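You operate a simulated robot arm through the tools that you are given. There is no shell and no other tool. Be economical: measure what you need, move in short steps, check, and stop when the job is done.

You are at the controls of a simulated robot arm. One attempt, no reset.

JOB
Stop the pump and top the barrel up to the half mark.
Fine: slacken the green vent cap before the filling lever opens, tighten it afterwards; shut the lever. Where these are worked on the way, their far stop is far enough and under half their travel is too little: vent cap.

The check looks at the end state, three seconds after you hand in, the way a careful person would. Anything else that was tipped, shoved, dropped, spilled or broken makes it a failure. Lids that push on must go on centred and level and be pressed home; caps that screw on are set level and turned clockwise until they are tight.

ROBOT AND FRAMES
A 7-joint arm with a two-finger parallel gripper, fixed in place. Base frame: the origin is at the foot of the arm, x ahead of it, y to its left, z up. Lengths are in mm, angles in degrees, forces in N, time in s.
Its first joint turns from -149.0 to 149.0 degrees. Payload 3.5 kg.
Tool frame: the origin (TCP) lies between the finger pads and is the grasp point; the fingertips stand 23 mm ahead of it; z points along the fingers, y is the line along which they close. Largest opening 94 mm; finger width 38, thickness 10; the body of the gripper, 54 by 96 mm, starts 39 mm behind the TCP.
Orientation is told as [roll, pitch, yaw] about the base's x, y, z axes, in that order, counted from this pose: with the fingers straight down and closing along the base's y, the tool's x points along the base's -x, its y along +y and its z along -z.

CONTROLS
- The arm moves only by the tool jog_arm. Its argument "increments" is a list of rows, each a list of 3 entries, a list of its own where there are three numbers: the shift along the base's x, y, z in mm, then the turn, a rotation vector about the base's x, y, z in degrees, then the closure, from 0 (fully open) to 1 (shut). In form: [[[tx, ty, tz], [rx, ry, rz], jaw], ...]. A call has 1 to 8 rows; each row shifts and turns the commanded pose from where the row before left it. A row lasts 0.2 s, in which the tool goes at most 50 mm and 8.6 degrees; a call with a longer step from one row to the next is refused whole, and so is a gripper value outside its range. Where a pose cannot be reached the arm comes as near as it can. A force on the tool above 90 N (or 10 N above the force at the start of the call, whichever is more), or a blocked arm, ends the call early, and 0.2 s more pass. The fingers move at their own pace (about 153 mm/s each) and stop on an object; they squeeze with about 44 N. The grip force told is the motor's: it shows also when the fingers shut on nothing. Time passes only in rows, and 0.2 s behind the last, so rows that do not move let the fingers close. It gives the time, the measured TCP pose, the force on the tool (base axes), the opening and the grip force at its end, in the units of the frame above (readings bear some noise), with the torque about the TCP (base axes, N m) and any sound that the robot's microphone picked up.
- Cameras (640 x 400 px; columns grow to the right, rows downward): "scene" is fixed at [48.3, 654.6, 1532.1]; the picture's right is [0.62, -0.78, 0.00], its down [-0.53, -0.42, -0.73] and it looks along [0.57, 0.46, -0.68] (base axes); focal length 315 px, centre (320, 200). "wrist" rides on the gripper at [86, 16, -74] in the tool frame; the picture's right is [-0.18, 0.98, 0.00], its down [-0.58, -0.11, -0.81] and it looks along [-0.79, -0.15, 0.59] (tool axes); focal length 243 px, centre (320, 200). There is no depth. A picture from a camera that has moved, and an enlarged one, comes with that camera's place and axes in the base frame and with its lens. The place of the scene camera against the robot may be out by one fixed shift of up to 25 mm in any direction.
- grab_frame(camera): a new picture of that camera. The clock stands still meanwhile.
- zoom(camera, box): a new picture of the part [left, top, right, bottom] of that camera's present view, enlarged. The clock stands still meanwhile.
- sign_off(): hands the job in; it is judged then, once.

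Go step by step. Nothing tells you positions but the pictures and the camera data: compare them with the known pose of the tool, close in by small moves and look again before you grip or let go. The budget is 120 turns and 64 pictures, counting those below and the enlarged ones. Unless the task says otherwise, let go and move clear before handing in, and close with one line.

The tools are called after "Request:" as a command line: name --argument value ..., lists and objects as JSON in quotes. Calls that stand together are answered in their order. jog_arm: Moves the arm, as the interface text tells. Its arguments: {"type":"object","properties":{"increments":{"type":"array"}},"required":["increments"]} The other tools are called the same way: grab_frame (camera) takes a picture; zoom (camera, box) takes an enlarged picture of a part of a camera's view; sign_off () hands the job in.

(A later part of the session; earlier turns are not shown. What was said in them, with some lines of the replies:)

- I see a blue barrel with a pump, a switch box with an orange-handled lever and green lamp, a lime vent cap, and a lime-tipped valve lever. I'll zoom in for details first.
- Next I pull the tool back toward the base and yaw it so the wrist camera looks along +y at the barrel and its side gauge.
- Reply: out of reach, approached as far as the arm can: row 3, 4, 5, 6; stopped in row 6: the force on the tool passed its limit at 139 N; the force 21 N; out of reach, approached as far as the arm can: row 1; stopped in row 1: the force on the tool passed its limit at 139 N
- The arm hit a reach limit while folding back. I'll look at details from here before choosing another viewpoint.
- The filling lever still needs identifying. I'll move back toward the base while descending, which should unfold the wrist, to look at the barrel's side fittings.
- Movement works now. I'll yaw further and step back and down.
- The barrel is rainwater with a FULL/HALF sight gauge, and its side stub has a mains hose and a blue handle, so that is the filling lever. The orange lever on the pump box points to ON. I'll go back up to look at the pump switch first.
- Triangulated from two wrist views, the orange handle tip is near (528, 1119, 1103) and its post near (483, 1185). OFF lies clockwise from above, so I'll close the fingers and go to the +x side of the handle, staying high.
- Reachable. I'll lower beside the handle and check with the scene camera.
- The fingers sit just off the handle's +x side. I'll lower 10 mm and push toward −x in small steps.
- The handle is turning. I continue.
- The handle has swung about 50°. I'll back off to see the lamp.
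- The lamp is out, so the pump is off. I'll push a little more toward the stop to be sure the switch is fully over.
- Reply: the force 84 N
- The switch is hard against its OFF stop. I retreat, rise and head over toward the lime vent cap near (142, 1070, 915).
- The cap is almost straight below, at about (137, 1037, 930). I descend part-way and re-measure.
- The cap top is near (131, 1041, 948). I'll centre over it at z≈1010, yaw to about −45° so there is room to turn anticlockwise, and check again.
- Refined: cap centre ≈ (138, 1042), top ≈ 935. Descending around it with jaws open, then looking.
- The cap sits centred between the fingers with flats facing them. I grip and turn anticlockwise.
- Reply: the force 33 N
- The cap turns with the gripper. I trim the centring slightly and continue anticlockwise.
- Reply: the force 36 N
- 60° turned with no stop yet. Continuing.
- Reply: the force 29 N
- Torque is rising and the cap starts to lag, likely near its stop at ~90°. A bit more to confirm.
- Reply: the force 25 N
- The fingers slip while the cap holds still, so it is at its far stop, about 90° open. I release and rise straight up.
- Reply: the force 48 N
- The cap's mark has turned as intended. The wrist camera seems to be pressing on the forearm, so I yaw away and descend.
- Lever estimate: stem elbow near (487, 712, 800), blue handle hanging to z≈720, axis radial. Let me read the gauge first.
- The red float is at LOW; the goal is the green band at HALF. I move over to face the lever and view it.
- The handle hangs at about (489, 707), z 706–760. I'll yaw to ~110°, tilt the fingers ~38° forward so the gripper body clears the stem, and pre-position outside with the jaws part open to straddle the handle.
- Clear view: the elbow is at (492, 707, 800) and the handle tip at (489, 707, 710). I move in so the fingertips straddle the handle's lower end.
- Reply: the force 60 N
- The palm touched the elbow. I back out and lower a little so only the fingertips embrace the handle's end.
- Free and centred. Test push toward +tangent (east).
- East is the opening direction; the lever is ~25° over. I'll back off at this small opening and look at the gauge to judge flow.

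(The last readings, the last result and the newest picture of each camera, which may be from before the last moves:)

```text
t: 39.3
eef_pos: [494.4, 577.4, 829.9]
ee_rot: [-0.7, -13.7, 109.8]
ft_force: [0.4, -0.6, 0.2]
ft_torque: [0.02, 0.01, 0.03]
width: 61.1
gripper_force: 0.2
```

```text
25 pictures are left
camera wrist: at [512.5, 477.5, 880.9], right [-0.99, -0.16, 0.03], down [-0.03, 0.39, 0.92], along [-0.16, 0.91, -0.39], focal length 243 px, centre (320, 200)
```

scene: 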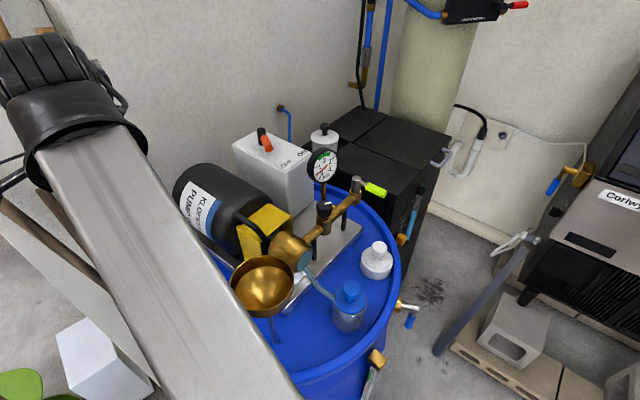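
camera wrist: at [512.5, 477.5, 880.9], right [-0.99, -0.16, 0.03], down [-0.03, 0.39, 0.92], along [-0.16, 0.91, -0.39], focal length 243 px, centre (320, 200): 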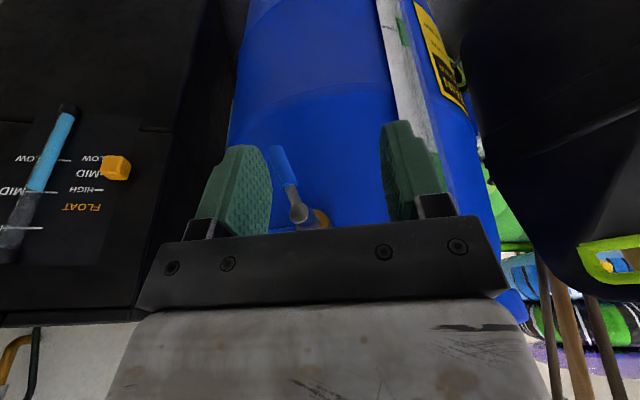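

Request:
zoom --camera "wrist" --box '[350, 0, 450, 60]'

```text
6.40 times, centred on (400, 30) of wrist
camera zoom: at [512.5, 477.5, 880.9], right [-0.99, -0.16, 0.03], down [-0.03, 0.39, 0.92], along [-0.16, 0.91, -0.39], focal length 1553 px, centre (-192, 1288)
```

zoom: 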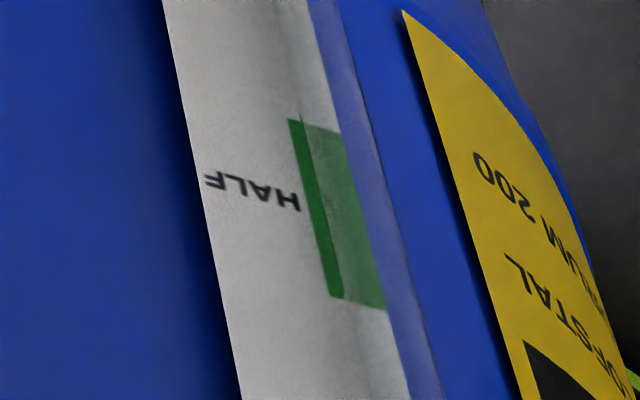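

The float isn't in view yet; I tilt down a bit more.

Request:
jog_arm --increments '[[[0, -5, 0], [-7.8, -2.9, 0], 0.35], [[0, 0, 0], [-4, -1.5, 0], 0.35]]'

Request:
zoom --camera "wrist" --box '[340, 0, 460, 75]'

```text
t: 39.9
eef_pos: [494.4, 575.5, 829.0]
ee_rot: [-0.8, -1.1, 109.9]
ft_force: [0.3, -0.2, 0.6]
ft_torque: [-0.01, -0.02, 0.01]
width: 61.1
gripper_force: 0.0
```

```text
5.33 times, centred on (400, 38) of wrist
camera zoom: at [507.8, 487.4, 902.2], right [-0.99, -0.16, -0.01], down [-0.1, 0.57, 0.82], along [-0.13, 0.81, -0.57], focal length 1294 px, centre (-107, 1067)
```

zoom: 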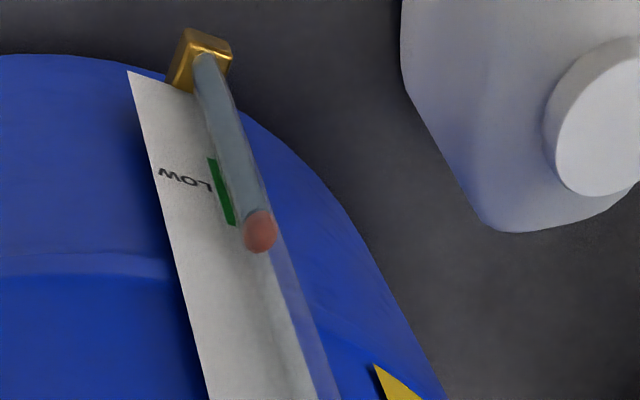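

Flow is running gently: the float is just above LOW. I hold for 1.8 s to measure the rate.

Request:
jog_arm --increments '[[[0, 0, 0], [0, 0, 0], 0.35], [[0, 0, 0], [0, 0, 0], 0.35], [[0, 0, 0], [0, 0, 0], 0.35], [[0, 0, 0], [0, 0, 0], 0.35], [[0, 0, 0], [0, 0, 0], 0.35], [[0, 0, 0], [0, 0, 0], 0.35], [[0, 0, 0], [0, 0, 0], 0.35], [[0, 0, 0], [0, 0, 0], 0.35]]'

Request:
zoom --camera "wrist" --box '[340, 0, 500, 100]'

```text
t: 41.7
eef_pos: [493.6, 575.1, 829.0]
ee_rot: [-0.6, -1.3, 109.9]
ft_force: [0.3, 1.1, 0.0]
ft_torque: [0.0, 0.0, -0.02]
width: 61.0
gripper_force: 0.1
```

```text
4.00 times, centred on (420, 50) of wrist
camera zoom: at [507.8, 487.3, 902.0], right [-0.99, -0.16, -0.01], down [-0.1, 0.56, 0.82], along [-0.13, 0.81, -0.57], focal length 970 px, centre (-80, 800)
```

zoom: 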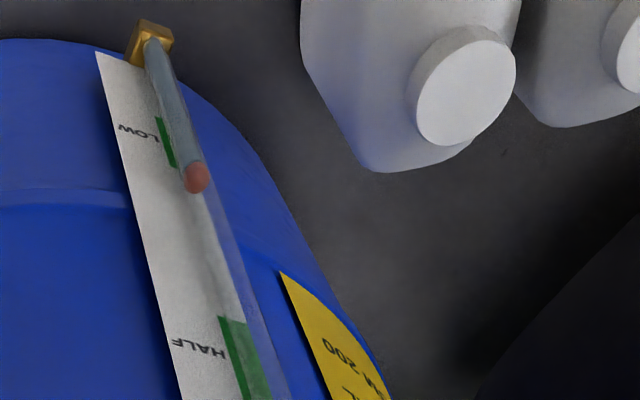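

The float rises only ~3 mm/s at this opening, so I'll open the lever wider. I re-enter with the straddle pose and push on east and up.

Request:
jog_arm --increments '[[[0, 5, 0], [6, 2.2, 0], 0.35], [[0, 0, 0], [6, 2.2, 0], 0.35], [[21, 30, -20], [7.5, 2.8, 0], 0.35], [[25, 35, -25], [7.5, 2.8, 0], 0.35], [[0, 38, -28], [7.5, 2.8, 0], 0.35], [[-7, 20, -25], [0, 0, 0], 0.35]]'

Request:
grab_frame --camera "wrist"

```text
t: 43.1
eef_pos: [531.8, 705.2, 732.4]
ee_rot: [-0.3, -38.2, 109.7]
ft_force: [-0.8, 0.4, 0.1]
ft_torque: [-0.01, 0.0, -0.04]
width: 61.0
gripper_force: 0.0
```

```text
21 pictures are left
camera wrist: at [555.1, 592.3, 737.5], right [-0.98, -0.19, 0.11], down [0.11, 0.0, 0.99], along [-0.19, 0.98, 0.02], focal length 243 px, centre (320, 200)
```

wrist: 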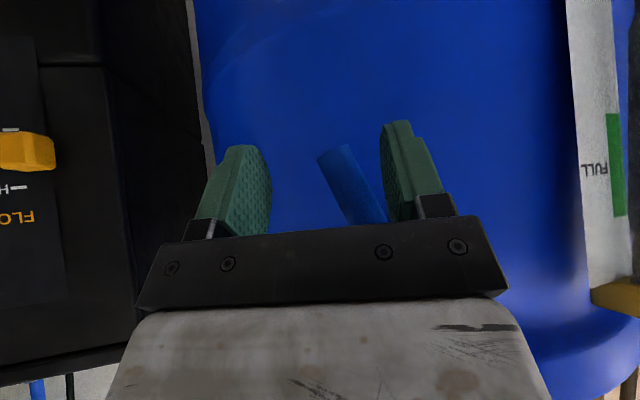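

Request:
jog_arm --increments '[[[8, 4.5, 5], [0, 0, 0], 0.35], [[8, 4.5, 6], [0, 0, 0], 0.35], [[8, 4.5, 7], [0, 0, 0], 0.35], [[8, 4.5, 7], [0, 0, 0], 0.35], [[6, 4, 8], [0, 0, 0], 0.35]]'

Request:
grab_frame --camera "wrist"

```text
t: 44.3
eef_pos: [570.6, 725.6, 764.1]
ee_rot: [-0.3, -37.8, 109.8]
ft_force: [-4.6, -12.8, -21.0]
ft_torque: [0.39, -0.84, 0.46]
width: 64.7
gripper_force: 3.9
```

```text
20 pictures are left
camera wrist: at [593.7, 612.8, 769.2], right [-0.98, -0.19, 0.11], down [0.11, 0.0, 0.99], along [-0.19, 0.98, 0.02], focal length 243 px, centre (320, 200)
```

wrist: 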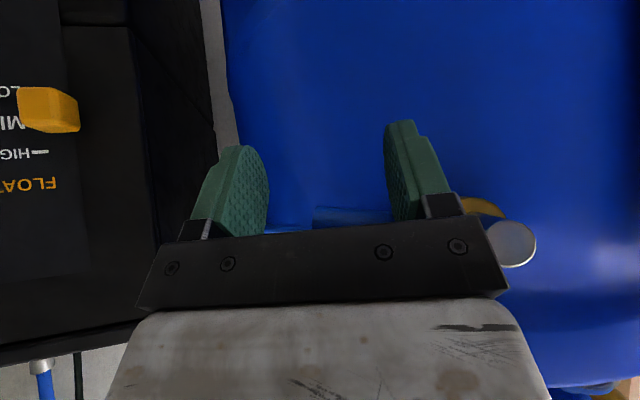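

The lever is now essentially fully open (horizontal). I retreat straight outward first, then tilt down to watch the gauge.

Request:
jog_arm --increments '[[[2, -8, -8], [0, 0, 0], 0.35], [[10, -40, -3], [0, 0, 0], 0.35], [[-5, -40, 25], [-7.5, -2.8, 0], 0.35], [[-35, -25, 22], [-7.5, -2.8, 0], 0.35], [[-35, -15, 15], [-7.5, -2.8, 0], 0.35], [[-15, 0, 10], [-7.5, -2.8, 0], 0.35]]'

Request:
grab_frame --camera "wrist"

```text
t: 45.7
eef_pos: [492.7, 598.9, 825.1]
ee_rot: [-0.7, -5.8, 109.8]
ft_force: [-1.2, -0.2, 0.6]
ft_torque: [0.0, 0.01, -0.04]
width: 61.1
gripper_force: 0.1
```

```text
19 pictures are left
camera wrist: at [507.8, 505.9, 890.4], right [-0.99, -0.16, 0.01], down [-0.08, 0.5, 0.86], along [-0.14, 0.85, -0.51], focal length 243 px, centre (320, 200)
```

wrist: 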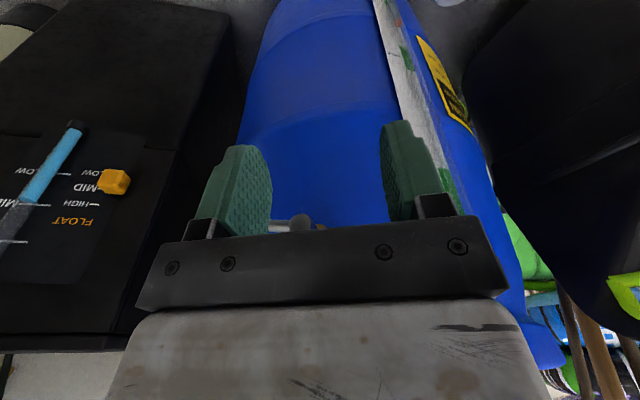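

Request:
zoom --camera "wrist" --box '[340, 0, 480, 88]'

```text
4.55 times, centred on (410, 44) of wrist
camera zoom: at [507.8, 505.9, 890.4], right [-0.99, -0.16, 0.01], down [-0.08, 0.5, 0.86], along [-0.14, 0.85, -0.51], focal length 1103 px, centre (-89, 909)
```

zoom: 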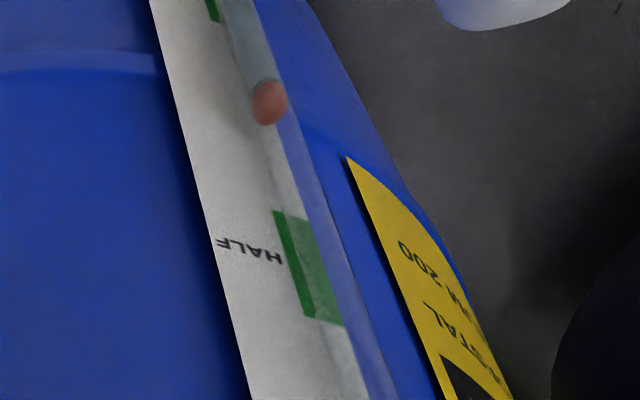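

The float is at z≈348, with the HALF band about 437–510 (centre ~476), rising at perhaps 27 mm/s. I hold 1.6 s, with jaws closing, and re-measure.

Request:
jog_arm --increments '[[[0, 0, 5], [0, 0, 0], 1], [[0, 0, 0], [0, 0, 0], 1], [[0, 0, 0], [0, 0, 0], 1], [[0, 0, 0], [0, 0, 0], 1], [[0, 0, 0], [0, 0, 0], 1], [[0, 0, 0], [0, 0, 0], 1], [[0, 0, 0], [0, 0, 0], 1]]'

Request:
zoom --camera "wrist" --box '[340, 0, 480, 88]'

```text
t: 47.3
eef_pos: [492.1, 599.6, 829.6]
ee_rot: [-0.8, -5.8, 109.9]
ft_force: [0.8, 0.4, 0.1]
ft_torque: [0.01, -0.03, 0.0]
width: 0.0
gripper_force: 42.6
```

```text
4.55 times, centred on (410, 44) of wrist
camera zoom: at [508.2, 506.0, 895.0], right [-0.99, -0.16, 0.01], down [-0.08, 0.5, 0.86], along [-0.14, 0.85, -0.5], focal length 1103 px, centre (-89, 909)
```

zoom: 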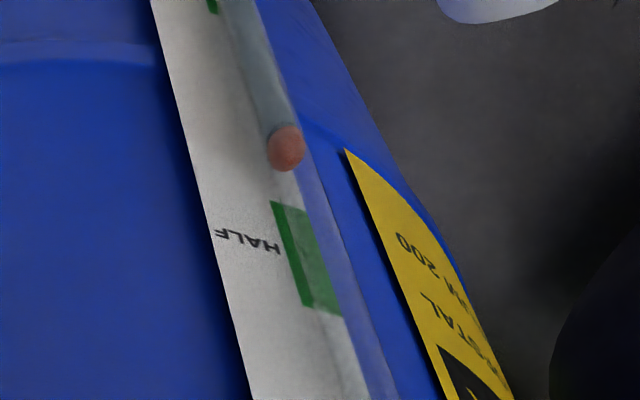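

About 34 px/s rise, with ~80–110 px left. I now approach above the open handle (1.6 s), then sweep it shut.

Request:
jog_arm --increments '[[[5, 5, 25], [7.5, 2.8, 0], 1], [[20, 38, 10], [7.5, 2.8, 0], 1], [[22, 42, 0], [7.5, 2.8, 0], 1], [[22, 40, -6], [7.2, 2.6, 0], 1], [[0, 0, -6], [0, 0, 0], 1], [[0, 0, 0], [0, 0, 0], 1]]'

Request:
jog_arm --increments '[[[0, 0, -27], [0, 0, 0], 1], [[1, 1, -24], [0, 0, 0], 1], [[-5, -3, -25], [0, 0, 0], 1], [[-13, -8, -22], [0, 0, 0], 1], [[-14, -9, -14], [0, 0, 0], 1], [[-18, -10, -9], [0, 0, 0], 1], [[-5, -3, 0], [0, 0, 0], 1]]'

Request:
grab_frame --camera "wrist"

```text
t: 48.7
eef_pos: [562.1, 725.6, 852.4]
ee_rot: [-0.4, -37.7, 109.8]
ft_force: [-0.2, 0.4, -0.2]
ft_torque: [-0.03, 0.01, 0.02]
width: 0.0
gripper_force: 42.8
```

```text
t: 50.3
eef_pos: [517.2, 697.3, 733.7]
ee_rot: [-1.4, -37.9, 109.6]
ft_force: [70.2, 32.9, 21.1]
ft_torque: [-0.15, 1.11, -1.4]
width: 0.0
gripper_force: 41.9
```

```text
16 pictures are left
camera wrist: at [538.2, 584.3, 738.0], right [-0.98, -0.18, 0.09], down [0.1, -0.01, 1.0], along [-0.17, 0.98, 0.02], focal length 243 px, centre (320, 200)
```

wrist: 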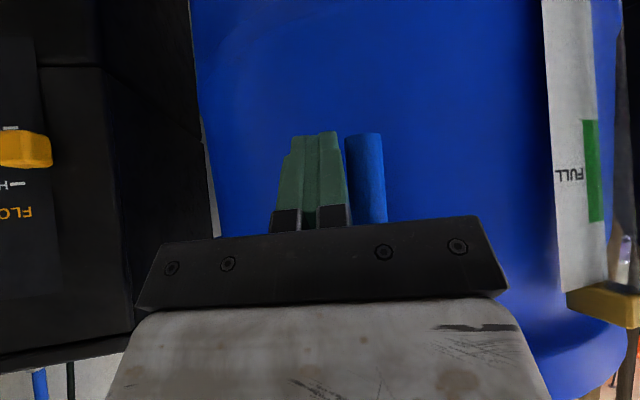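

The handle is vertical, pressed hard against its closed stop. I back off and read the gauge.

Request:
jog_arm --increments '[[[12, 5, 0], [0, 0, 0], 1], [[6, -35, 10], [0, 0, 0], 1], [[-5, -40, 20], [-7.5, -2.8, 0], 1], [[-20, -25, 30], [-7.5, -2.8, 0], 1], [[-18, 0, 35], [-7.5, -2.8, 0], 1], [[0, 0, 0], [-7.5, -2.8, 0], 1]]'

Request:
grab_frame --camera "wrist"

Request:
zoom --camera "wrist" --box '[340, 0, 480, 88]'

```text
t: 51.7
eef_pos: [483.2, 597.6, 828.3]
ee_rot: [-0.8, -5.5, 109.8]
ft_force: [-0.2, -0.7, -0.1]
ft_torque: [-0.01, -0.03, -0.01]
width: 0.0
gripper_force: 42.2
```

```text
15 pictures are left
camera wrist: at [499.6, 504.1, 894.5], right [-0.99, -0.16, 0.0], down [-0.08, 0.5, 0.86], along [-0.14, 0.85, -0.51], focal length 243 px, centre (320, 200)
```

wrist: 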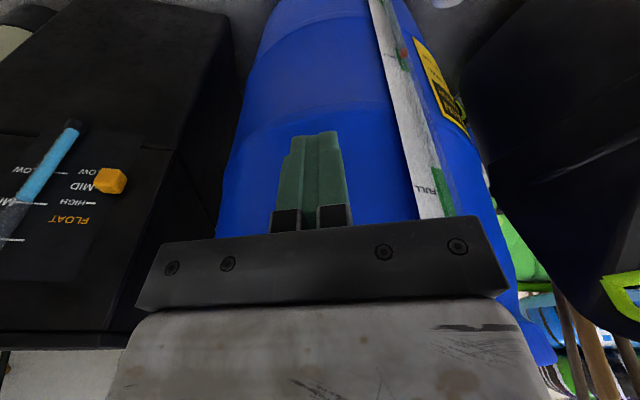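

```text
4.55 times, centred on (410, 44) of wrist
camera zoom: at [499.6, 504.1, 894.5], right [-0.99, -0.16, 0.0], down [-0.08, 0.5, 0.86], along [-0.14, 0.85, -0.51], focal length 1103 px, centre (-89, 909)
```

zoom: 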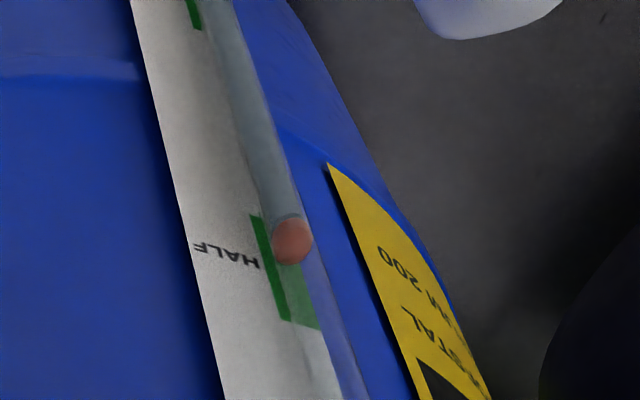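

The lever is shut and the float sits in the HALF band. I drop lower for a flatter view, to check against parallax.

Request:
jog_arm --increments '[[[-15, -3, -40], [0, 0, 0], 1], [[-15, -3, -40], [0, 0, 0], 1], [[-15, 0, -40], [0, 0, 0], 1], [[-15, 0, -40], [0, 0, 0], 1]]'

Request:
grab_frame --camera "wrist"

```text
t: 52.7
eef_pos: [424.2, 592.2, 669.1]
ee_rot: [-0.7, -5.7, 109.8]
ft_force: [0.3, 1.0, 0.0]
ft_torque: [-0.01, 0.02, 0.01]
width: 0.0
gripper_force: 42.1
```

```text
13 pictures are left
camera wrist: at [439.1, 498.6, 734.6], right [-0.99, -0.16, 0.0], down [-0.08, 0.5, 0.86], along [-0.14, 0.85, -0.51], focal length 243 px, centre (320, 200)
```

wrist: 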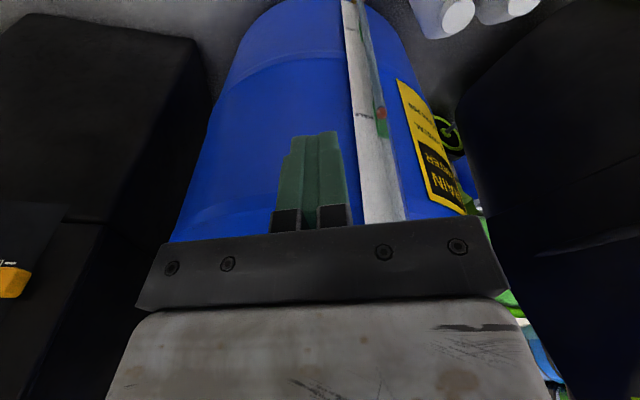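

Request:
zoom --camera "wrist" --box '[330, 60, 450, 150]'

```text
4.44 times, centred on (390, 105) of wrist
camera zoom: at [439.1, 498.6, 734.6], right [-0.99, -0.16, 0.0], down [-0.08, 0.5, 0.86], along [-0.14, 0.85, -0.51], focal length 1078 px, centre (9, 622)
```

zoom: 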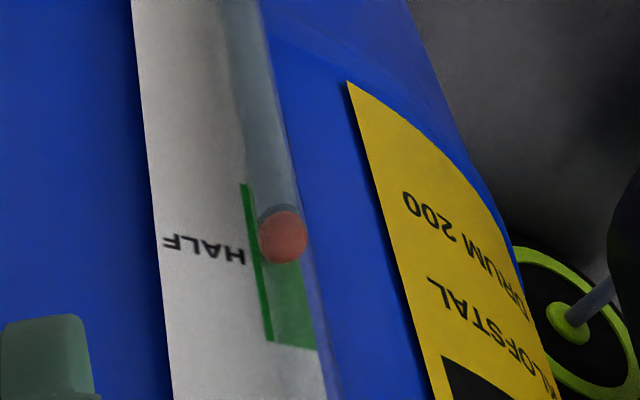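

Flatter view confirms the float at the HALF band's middle, within a few mm. Now back to the vent cap: rising first while unwinding the yaw, the way I came.

Request:
jog_arm --increments '[[[-8, 0, 35], [-5.3, -1.9, 0], 0.5], [[-8, 0, 42], [0, 0, -8.4], 0], [[-8, 0, 42], [0, 0, -8.4], 0], [[-8, 0, 42], [0, 0, -8.4], 0], [[-8, 0, 42], [0, 0, -8.4], 0], [[-8, 0, 42], [0, 0, -8.4], 0], [[-8, 5, 40], [0, 0, -8.4], 0], [[0, 5, 30], [0, 0, -8.4], 0]]'

Request:
jog_arm --increments '[[[3, 5, 25], [0, 0, -8.4], 0], [[3, 10, 25], [0, 0, -8.4], 0], [[5, 25, 30], [0, 0, 0], 0], [[5, 30, 30], [0, 0, 0], 0], [[3, 33, 30], [0, 0, -8], 0], [[0, 35, 25], [0, 0, -8], 0], [[0, 40, 20], [0, 0, -8], 0], [[0, 40, 10], [0, 0, -8], 0]]'

```text
t: 54.5
eef_pos: [364.7, 599.5, 983.8]
ee_rot: [-0.8, 0.0, 51.1]
ft_force: [0.4, 0.5, -0.2]
ft_torque: [0.01, 0.01, 0.0]
width: 94.1
gripper_force: 0.1
```

```text
t: 56.3
eef_pos: [386.5, 818.3, 1178.8]
ee_rot: [-0.6, -0.1, 2.2]
ft_force: [-0.9, 0.4, 0.4]
ft_torque: [0.01, 0.0, 0.01]
width: 93.8
gripper_force: 0.0
```

Clear. Now across to above the cap.

Request:
jog_arm --increments '[[[-30, 34, 8], [0, 0, 0], 0], [[-33, 34, 8], [0, 0, 0], 0], [[-35, 34, 0], [0, 0, 0], 0], [[-36, 34, 0], [0, 0, 0], 0], [[-38, 32, 0], [0, 0, 0], 0], [[-38, 30, 0], [0, 0, 0], 0], [[-38, 25, 0], [0, 0, 0], 0]]'

Request:
jog_arm --increments '[[[0, 0, -25], [0, 0, 8], 0], [[0, 0, -35], [0, 0, 8], 0], [[0, 0, -35], [0, 0, 8], 0], [[0, 0, -35], [0, 0, 8], 0], [[0, 0, -35], [0, 0, 8], 0], [[0, 0, -20], [0, 0, 3], 0]]'

Request:
grab_frame --camera "wrist"

```text
t: 57.9
eef_pos: [137.9, 1041.0, 1194.4]
ee_rot: [-0.9, 0.0, 2.3]
ft_force: [-0.5, -0.2, 0.4]
ft_torque: [-0.04, 0.01, -0.03]
width: 94.0
gripper_force: 0.0
```

```text
t: 59.3
eef_pos: [135.1, 1043.0, 1007.8]
ee_rot: [-0.8, 0.0, 45.5]
ft_force: [0.2, -0.1, 0.0]
ft_torque: [-0.01, 0.0, -0.01]
width: 93.8
gripper_force: 0.1
```

```text
11 pictures are left
camera wrist: at [62.3, 993.3, 1082.2], right [-0.57, 0.82, -0.01], down [0.48, 0.35, 0.81], along [0.67, 0.46, -0.59], focal length 243 px, centre (320, 200)
```

wrist: 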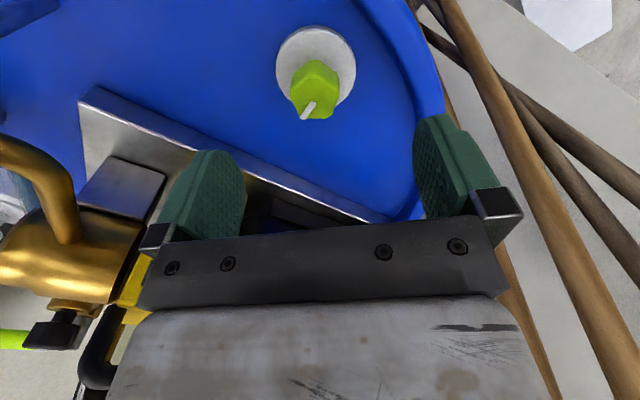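

Cap view matches the earlier one. Descend with centring, then grip.

Request:
jog_arm --increments '[[[3.4, -2.5, -30], [0, 0, 0], 0], [[0, 0, -30], [0, 0, 0], 0], [[0, 0, -13], [0, 0, 0], 0], [[0, 0, 0], [0, 0, 0], 0.5], [[0, 0, 0], [0, 0, 0], 1], [[0, 0, 0], [0, 0, 0], 1], [[0, 0, 0], [0, 0, 0], 1]]'

Request:
jog_arm --increments '[[[0, 0, 0], [0, 0, -6], 1], [[0, 0, 0], [0, 0, -6], 1], [[0, 0, 0], [0, 0, -6], 1], [[0, 0, 0], [0, 0, -6], 1], [[0, 0, 0], [0, 0, -6], 1], [[0, 0, 0], [0, 0, -6], 1]]'

Request:
zoom --camera "wrist" --box '[220, 60, 420, 240]'

```text
t: 60.9
eef_pos: [139.7, 1038.7, 934.8]
ee_rot: [-0.8, 0.1, 45.3]
ft_force: [0.6, -2.4, -7.5]
ft_torque: [1.14, 0.23, -0.03]
width: 33.9
gripper_force: 45.2
```

```text
t: 62.3
eef_pos: [140.7, 1039.5, 934.4]
ee_rot: [-0.8, 0.1, 9.3]
ft_force: [-9.7, 8.7, -14.2]
ft_torque: [0.89, -0.6, 0.04]
width: 33.8
gripper_force: 44.7
```

```text
2.22 times, centred on (320, 150) of wrist
camera zoom: at [51.9, 1043.8, 1008.9], right [0.02, 1.0, -0.01], down [0.59, 0.0, 0.81], along [0.81, -0.03, -0.59], focal length 539 px, centre (320, 311)
```

zoom: 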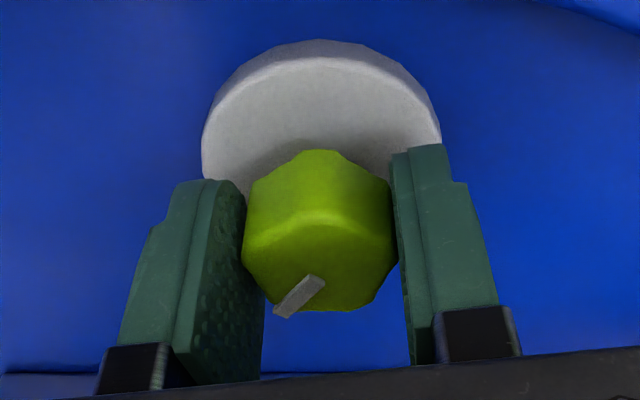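

The cap turns with the gripper. Continuing clockwise to the tight stop.

Request:
jog_arm --increments '[[[0, 0, 0], [0, 0, -6], 1], [[0, 0, 0], [0, 0, -6], 1], [[0, 0, 0], [0, 0, -6], 1], [[0, 0, 0], [0, 0, -6], 1], [[0, 0, 0], [0, 0, -6], 1], [[0, 0, 0], [0, 0, -6], 1], [[0, 0, 0], [0, 0, -6], 1], [[0, 0, 0], [0, 0, -6], 1]]'

Request:
jog_arm --increments '[[[0, 0, 0], [0, 0, -6], 1], [[0, 0, 0], [0, 0, -6], 1]]'

Request:
zoom --camera "wrist" --box '[220, 60, 420, 240]'

```text
t: 64.1
eef_pos: [141.3, 1039.2, 934.7]
ee_rot: [-0.8, -0.1, -38.8]
ft_force: [-7.6, 1.1, -19.2]
ft_torque: [1.03, -0.17, 0.01]
width: 33.1
gripper_force: 44.9
```

```text
t: 64.7
eef_pos: [140.5, 1038.3, 936.4]
ee_rot: [-0.8, -0.1, -50.7]
ft_force: [-5.7, -3.5, -19.1]
ft_torque: [0.55, -0.61, 0.28]
width: 33.0
gripper_force: 44.8
```

```text
2.22 times, centred on (320, 150) of wrist
camera zoom: at [99.7, 1117.4, 1009.1], right [0.88, 0.48, -0.01], down [0.29, -0.51, 0.81], along [0.38, -0.71, -0.59], focal length 539 px, centre (320, 311)
```

zoom: 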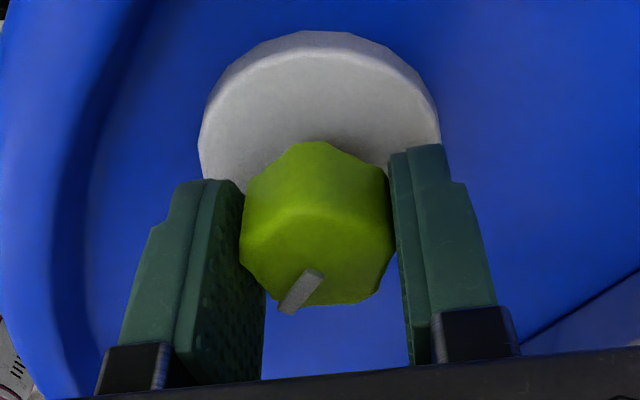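

Resistance begins. A few degrees further to be sure it is tight.

Request:
jog_arm --increments '[[[0, 0, 0], [0, 0, -5], 1], [[0, 0, 0], [0, 0, -5], 1]]'

Request:
jog_arm --increments '[[[0, 0, 0], [0, 0, -5], 1], [[0, 0, 0], [0, 0, -5], 1]]'

Request:
zoom --camera "wrist" --box '[220, 60, 420, 240]'

```text
t: 65.3
eef_pos: [140.1, 1038.1, 935.9]
ee_rot: [-0.8, 0.0, -60.7]
ft_force: [-4.0, -5.8, -7.2]
ft_torque: [0.44, -0.55, 0.58]
width: 33.9
gripper_force: 45.2
```

```text
t: 65.9
eef_pos: [140.5, 1039.8, 935.5]
ee_rot: [-0.8, 0.2, -70.7]
ft_force: [-7.5, -5.6, 2.0]
ft_torque: [0.4, -0.54, 0.37]
width: 33.8
gripper_force: 45.3
```

```text
2.22 times, centred on (320, 150) of wrist
camera zoom: at [128.0, 1127.3, 1010.3], right [0.99, 0.15, -0.01], down [0.1, -0.58, 0.81], along [0.11, -0.8, -0.59], focal length 539 px, centre (320, 311)
```

zoom: 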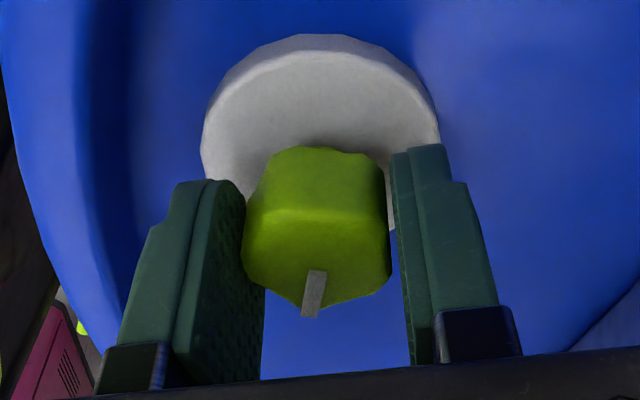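

The fingers slip around a fixed cap, so it is tight. I release, rise straight up and check the whole scene.

Request:
jog_arm --increments '[[[0, 0, 0], [0, 0, 0], 0], [[0, 0, 0], [0, 0, 0], 0], [[0, 0, 35], [0, 0, 0], 0], [[0, 0, 45], [0, 0, 0], 0], [[0, 0, 45], [0, 0, 8], 0], [[0, 0, 45], [0, 0, 8], 0], [[0, 0, 45], [0, 0, 8], 0], [[0, 0, 40], [0, 0, 8], 0]]'

Request:
jog_arm --increments '[[[42, -15, 0], [0, 0, 8], 0], [[42, -15, 0], [0, 0, 8], 0], [[42, -15, 0], [0, 0, 8], 0], [[42, -15, 0], [0, 0, 8], 0], [[42, -10, 0], [0, 0, 0], 0], [[42, -10, 0], [0, 0, 0], 0]]'

Request:
grab_frame --camera "scene"

Request:
zoom --camera "scene" --box '[150, 240, 430, 400]'

```text
t: 67.7
eef_pos: [141.4, 1040.1, 1192.6]
ee_rot: [-0.8, 0.0, -38.5]
ft_force: [0.6, -0.2, 0.3]
ft_torque: [0.01, 0.0, 0.02]
width: 94.1
gripper_force: 0.1
```

```text
t: 69.1
eef_pos: [389.8, 961.1, 1189.6]
ee_rot: [-0.7, -0.1, -6.5]
ft_force: [0.0, 0.2, -0.3]
ft_torque: [-0.01, -0.02, 0.01]
width: 93.9
gripper_force: 0.0
```

```text
7 pictures are left
```

scene: 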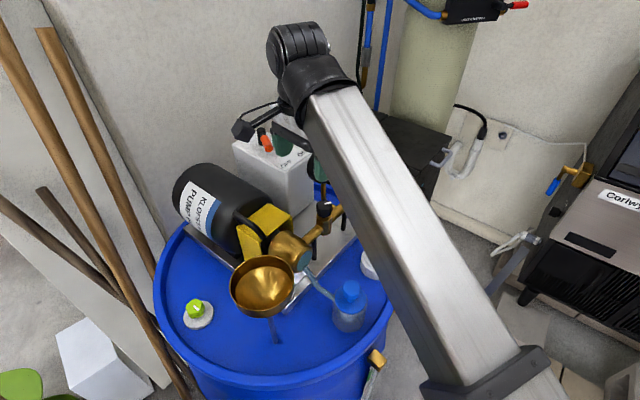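

```text
2.29 times, centred on (290, 320) of scene
camera zoom: at [48.3, 654.6, 1532.1], right [0.62, -0.78, 0.0], down [-0.53, -0.42, -0.73], along [0.57, 0.46, -0.68], focal length 720 px, centre (389, -74)
```

zoom: 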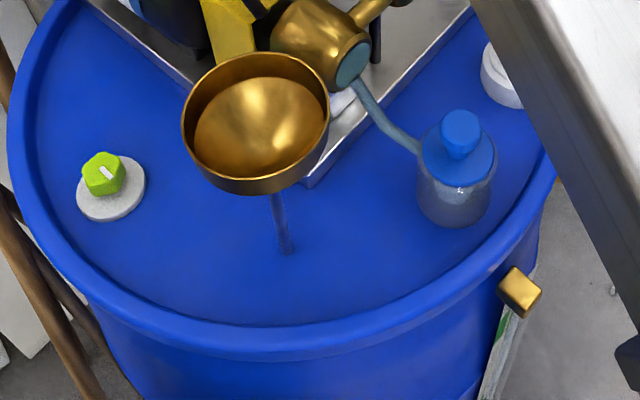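

The cap's mark is back where it started. I'll return to the start pose for a last look at the lever and lamp.

Request:
jog_arm --increments '[[[33, 7, 16], [0, 0, 2], 0], [[33, 7, 16], [0, 0, 2], 0], [[33, 7, 16], [0, 0, 2], 0]]'

Request:
zoom --camera "scene" --box '[220, 110, 440, 350]'

```text
t: 69.9
eef_pos: [490.7, 980.4, 1237.5]
ee_rot: [-0.7, 0.0, -0.6]
ft_force: [0.0, -1.1, -0.7]
ft_torque: [0.02, -0.03, -0.01]
width: 93.9
gripper_force: 0.1
```

```text
1.67 times, centred on (330, 230) of scene
camera zoom: at [48.3, 654.6, 1532.1], right [0.62, -0.78, 0.0], down [-0.53, -0.42, -0.73], along [0.57, 0.46, -0.68], focal length 525 px, centre (303, 150)
```

zoom: 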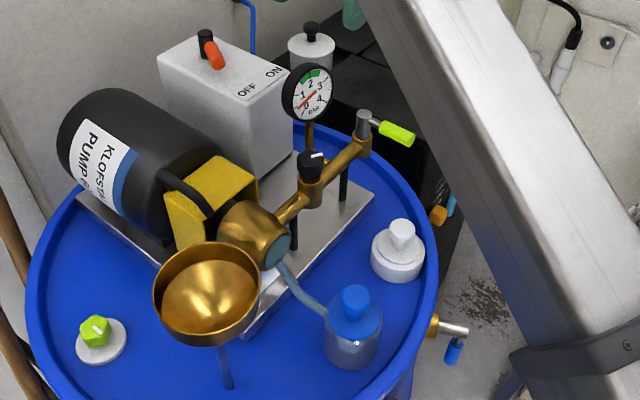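

The lamp is off, the filling lever hangs shut, the vent cap is tight, and nothing else has moved. I'm handing in.

Request:
sign_off

```text
The job is handed in.
```

The pump is off, the barrel is filled to the half mark by the gauge (within a few mm), the filling lever is shut and the vent cap is tight again.
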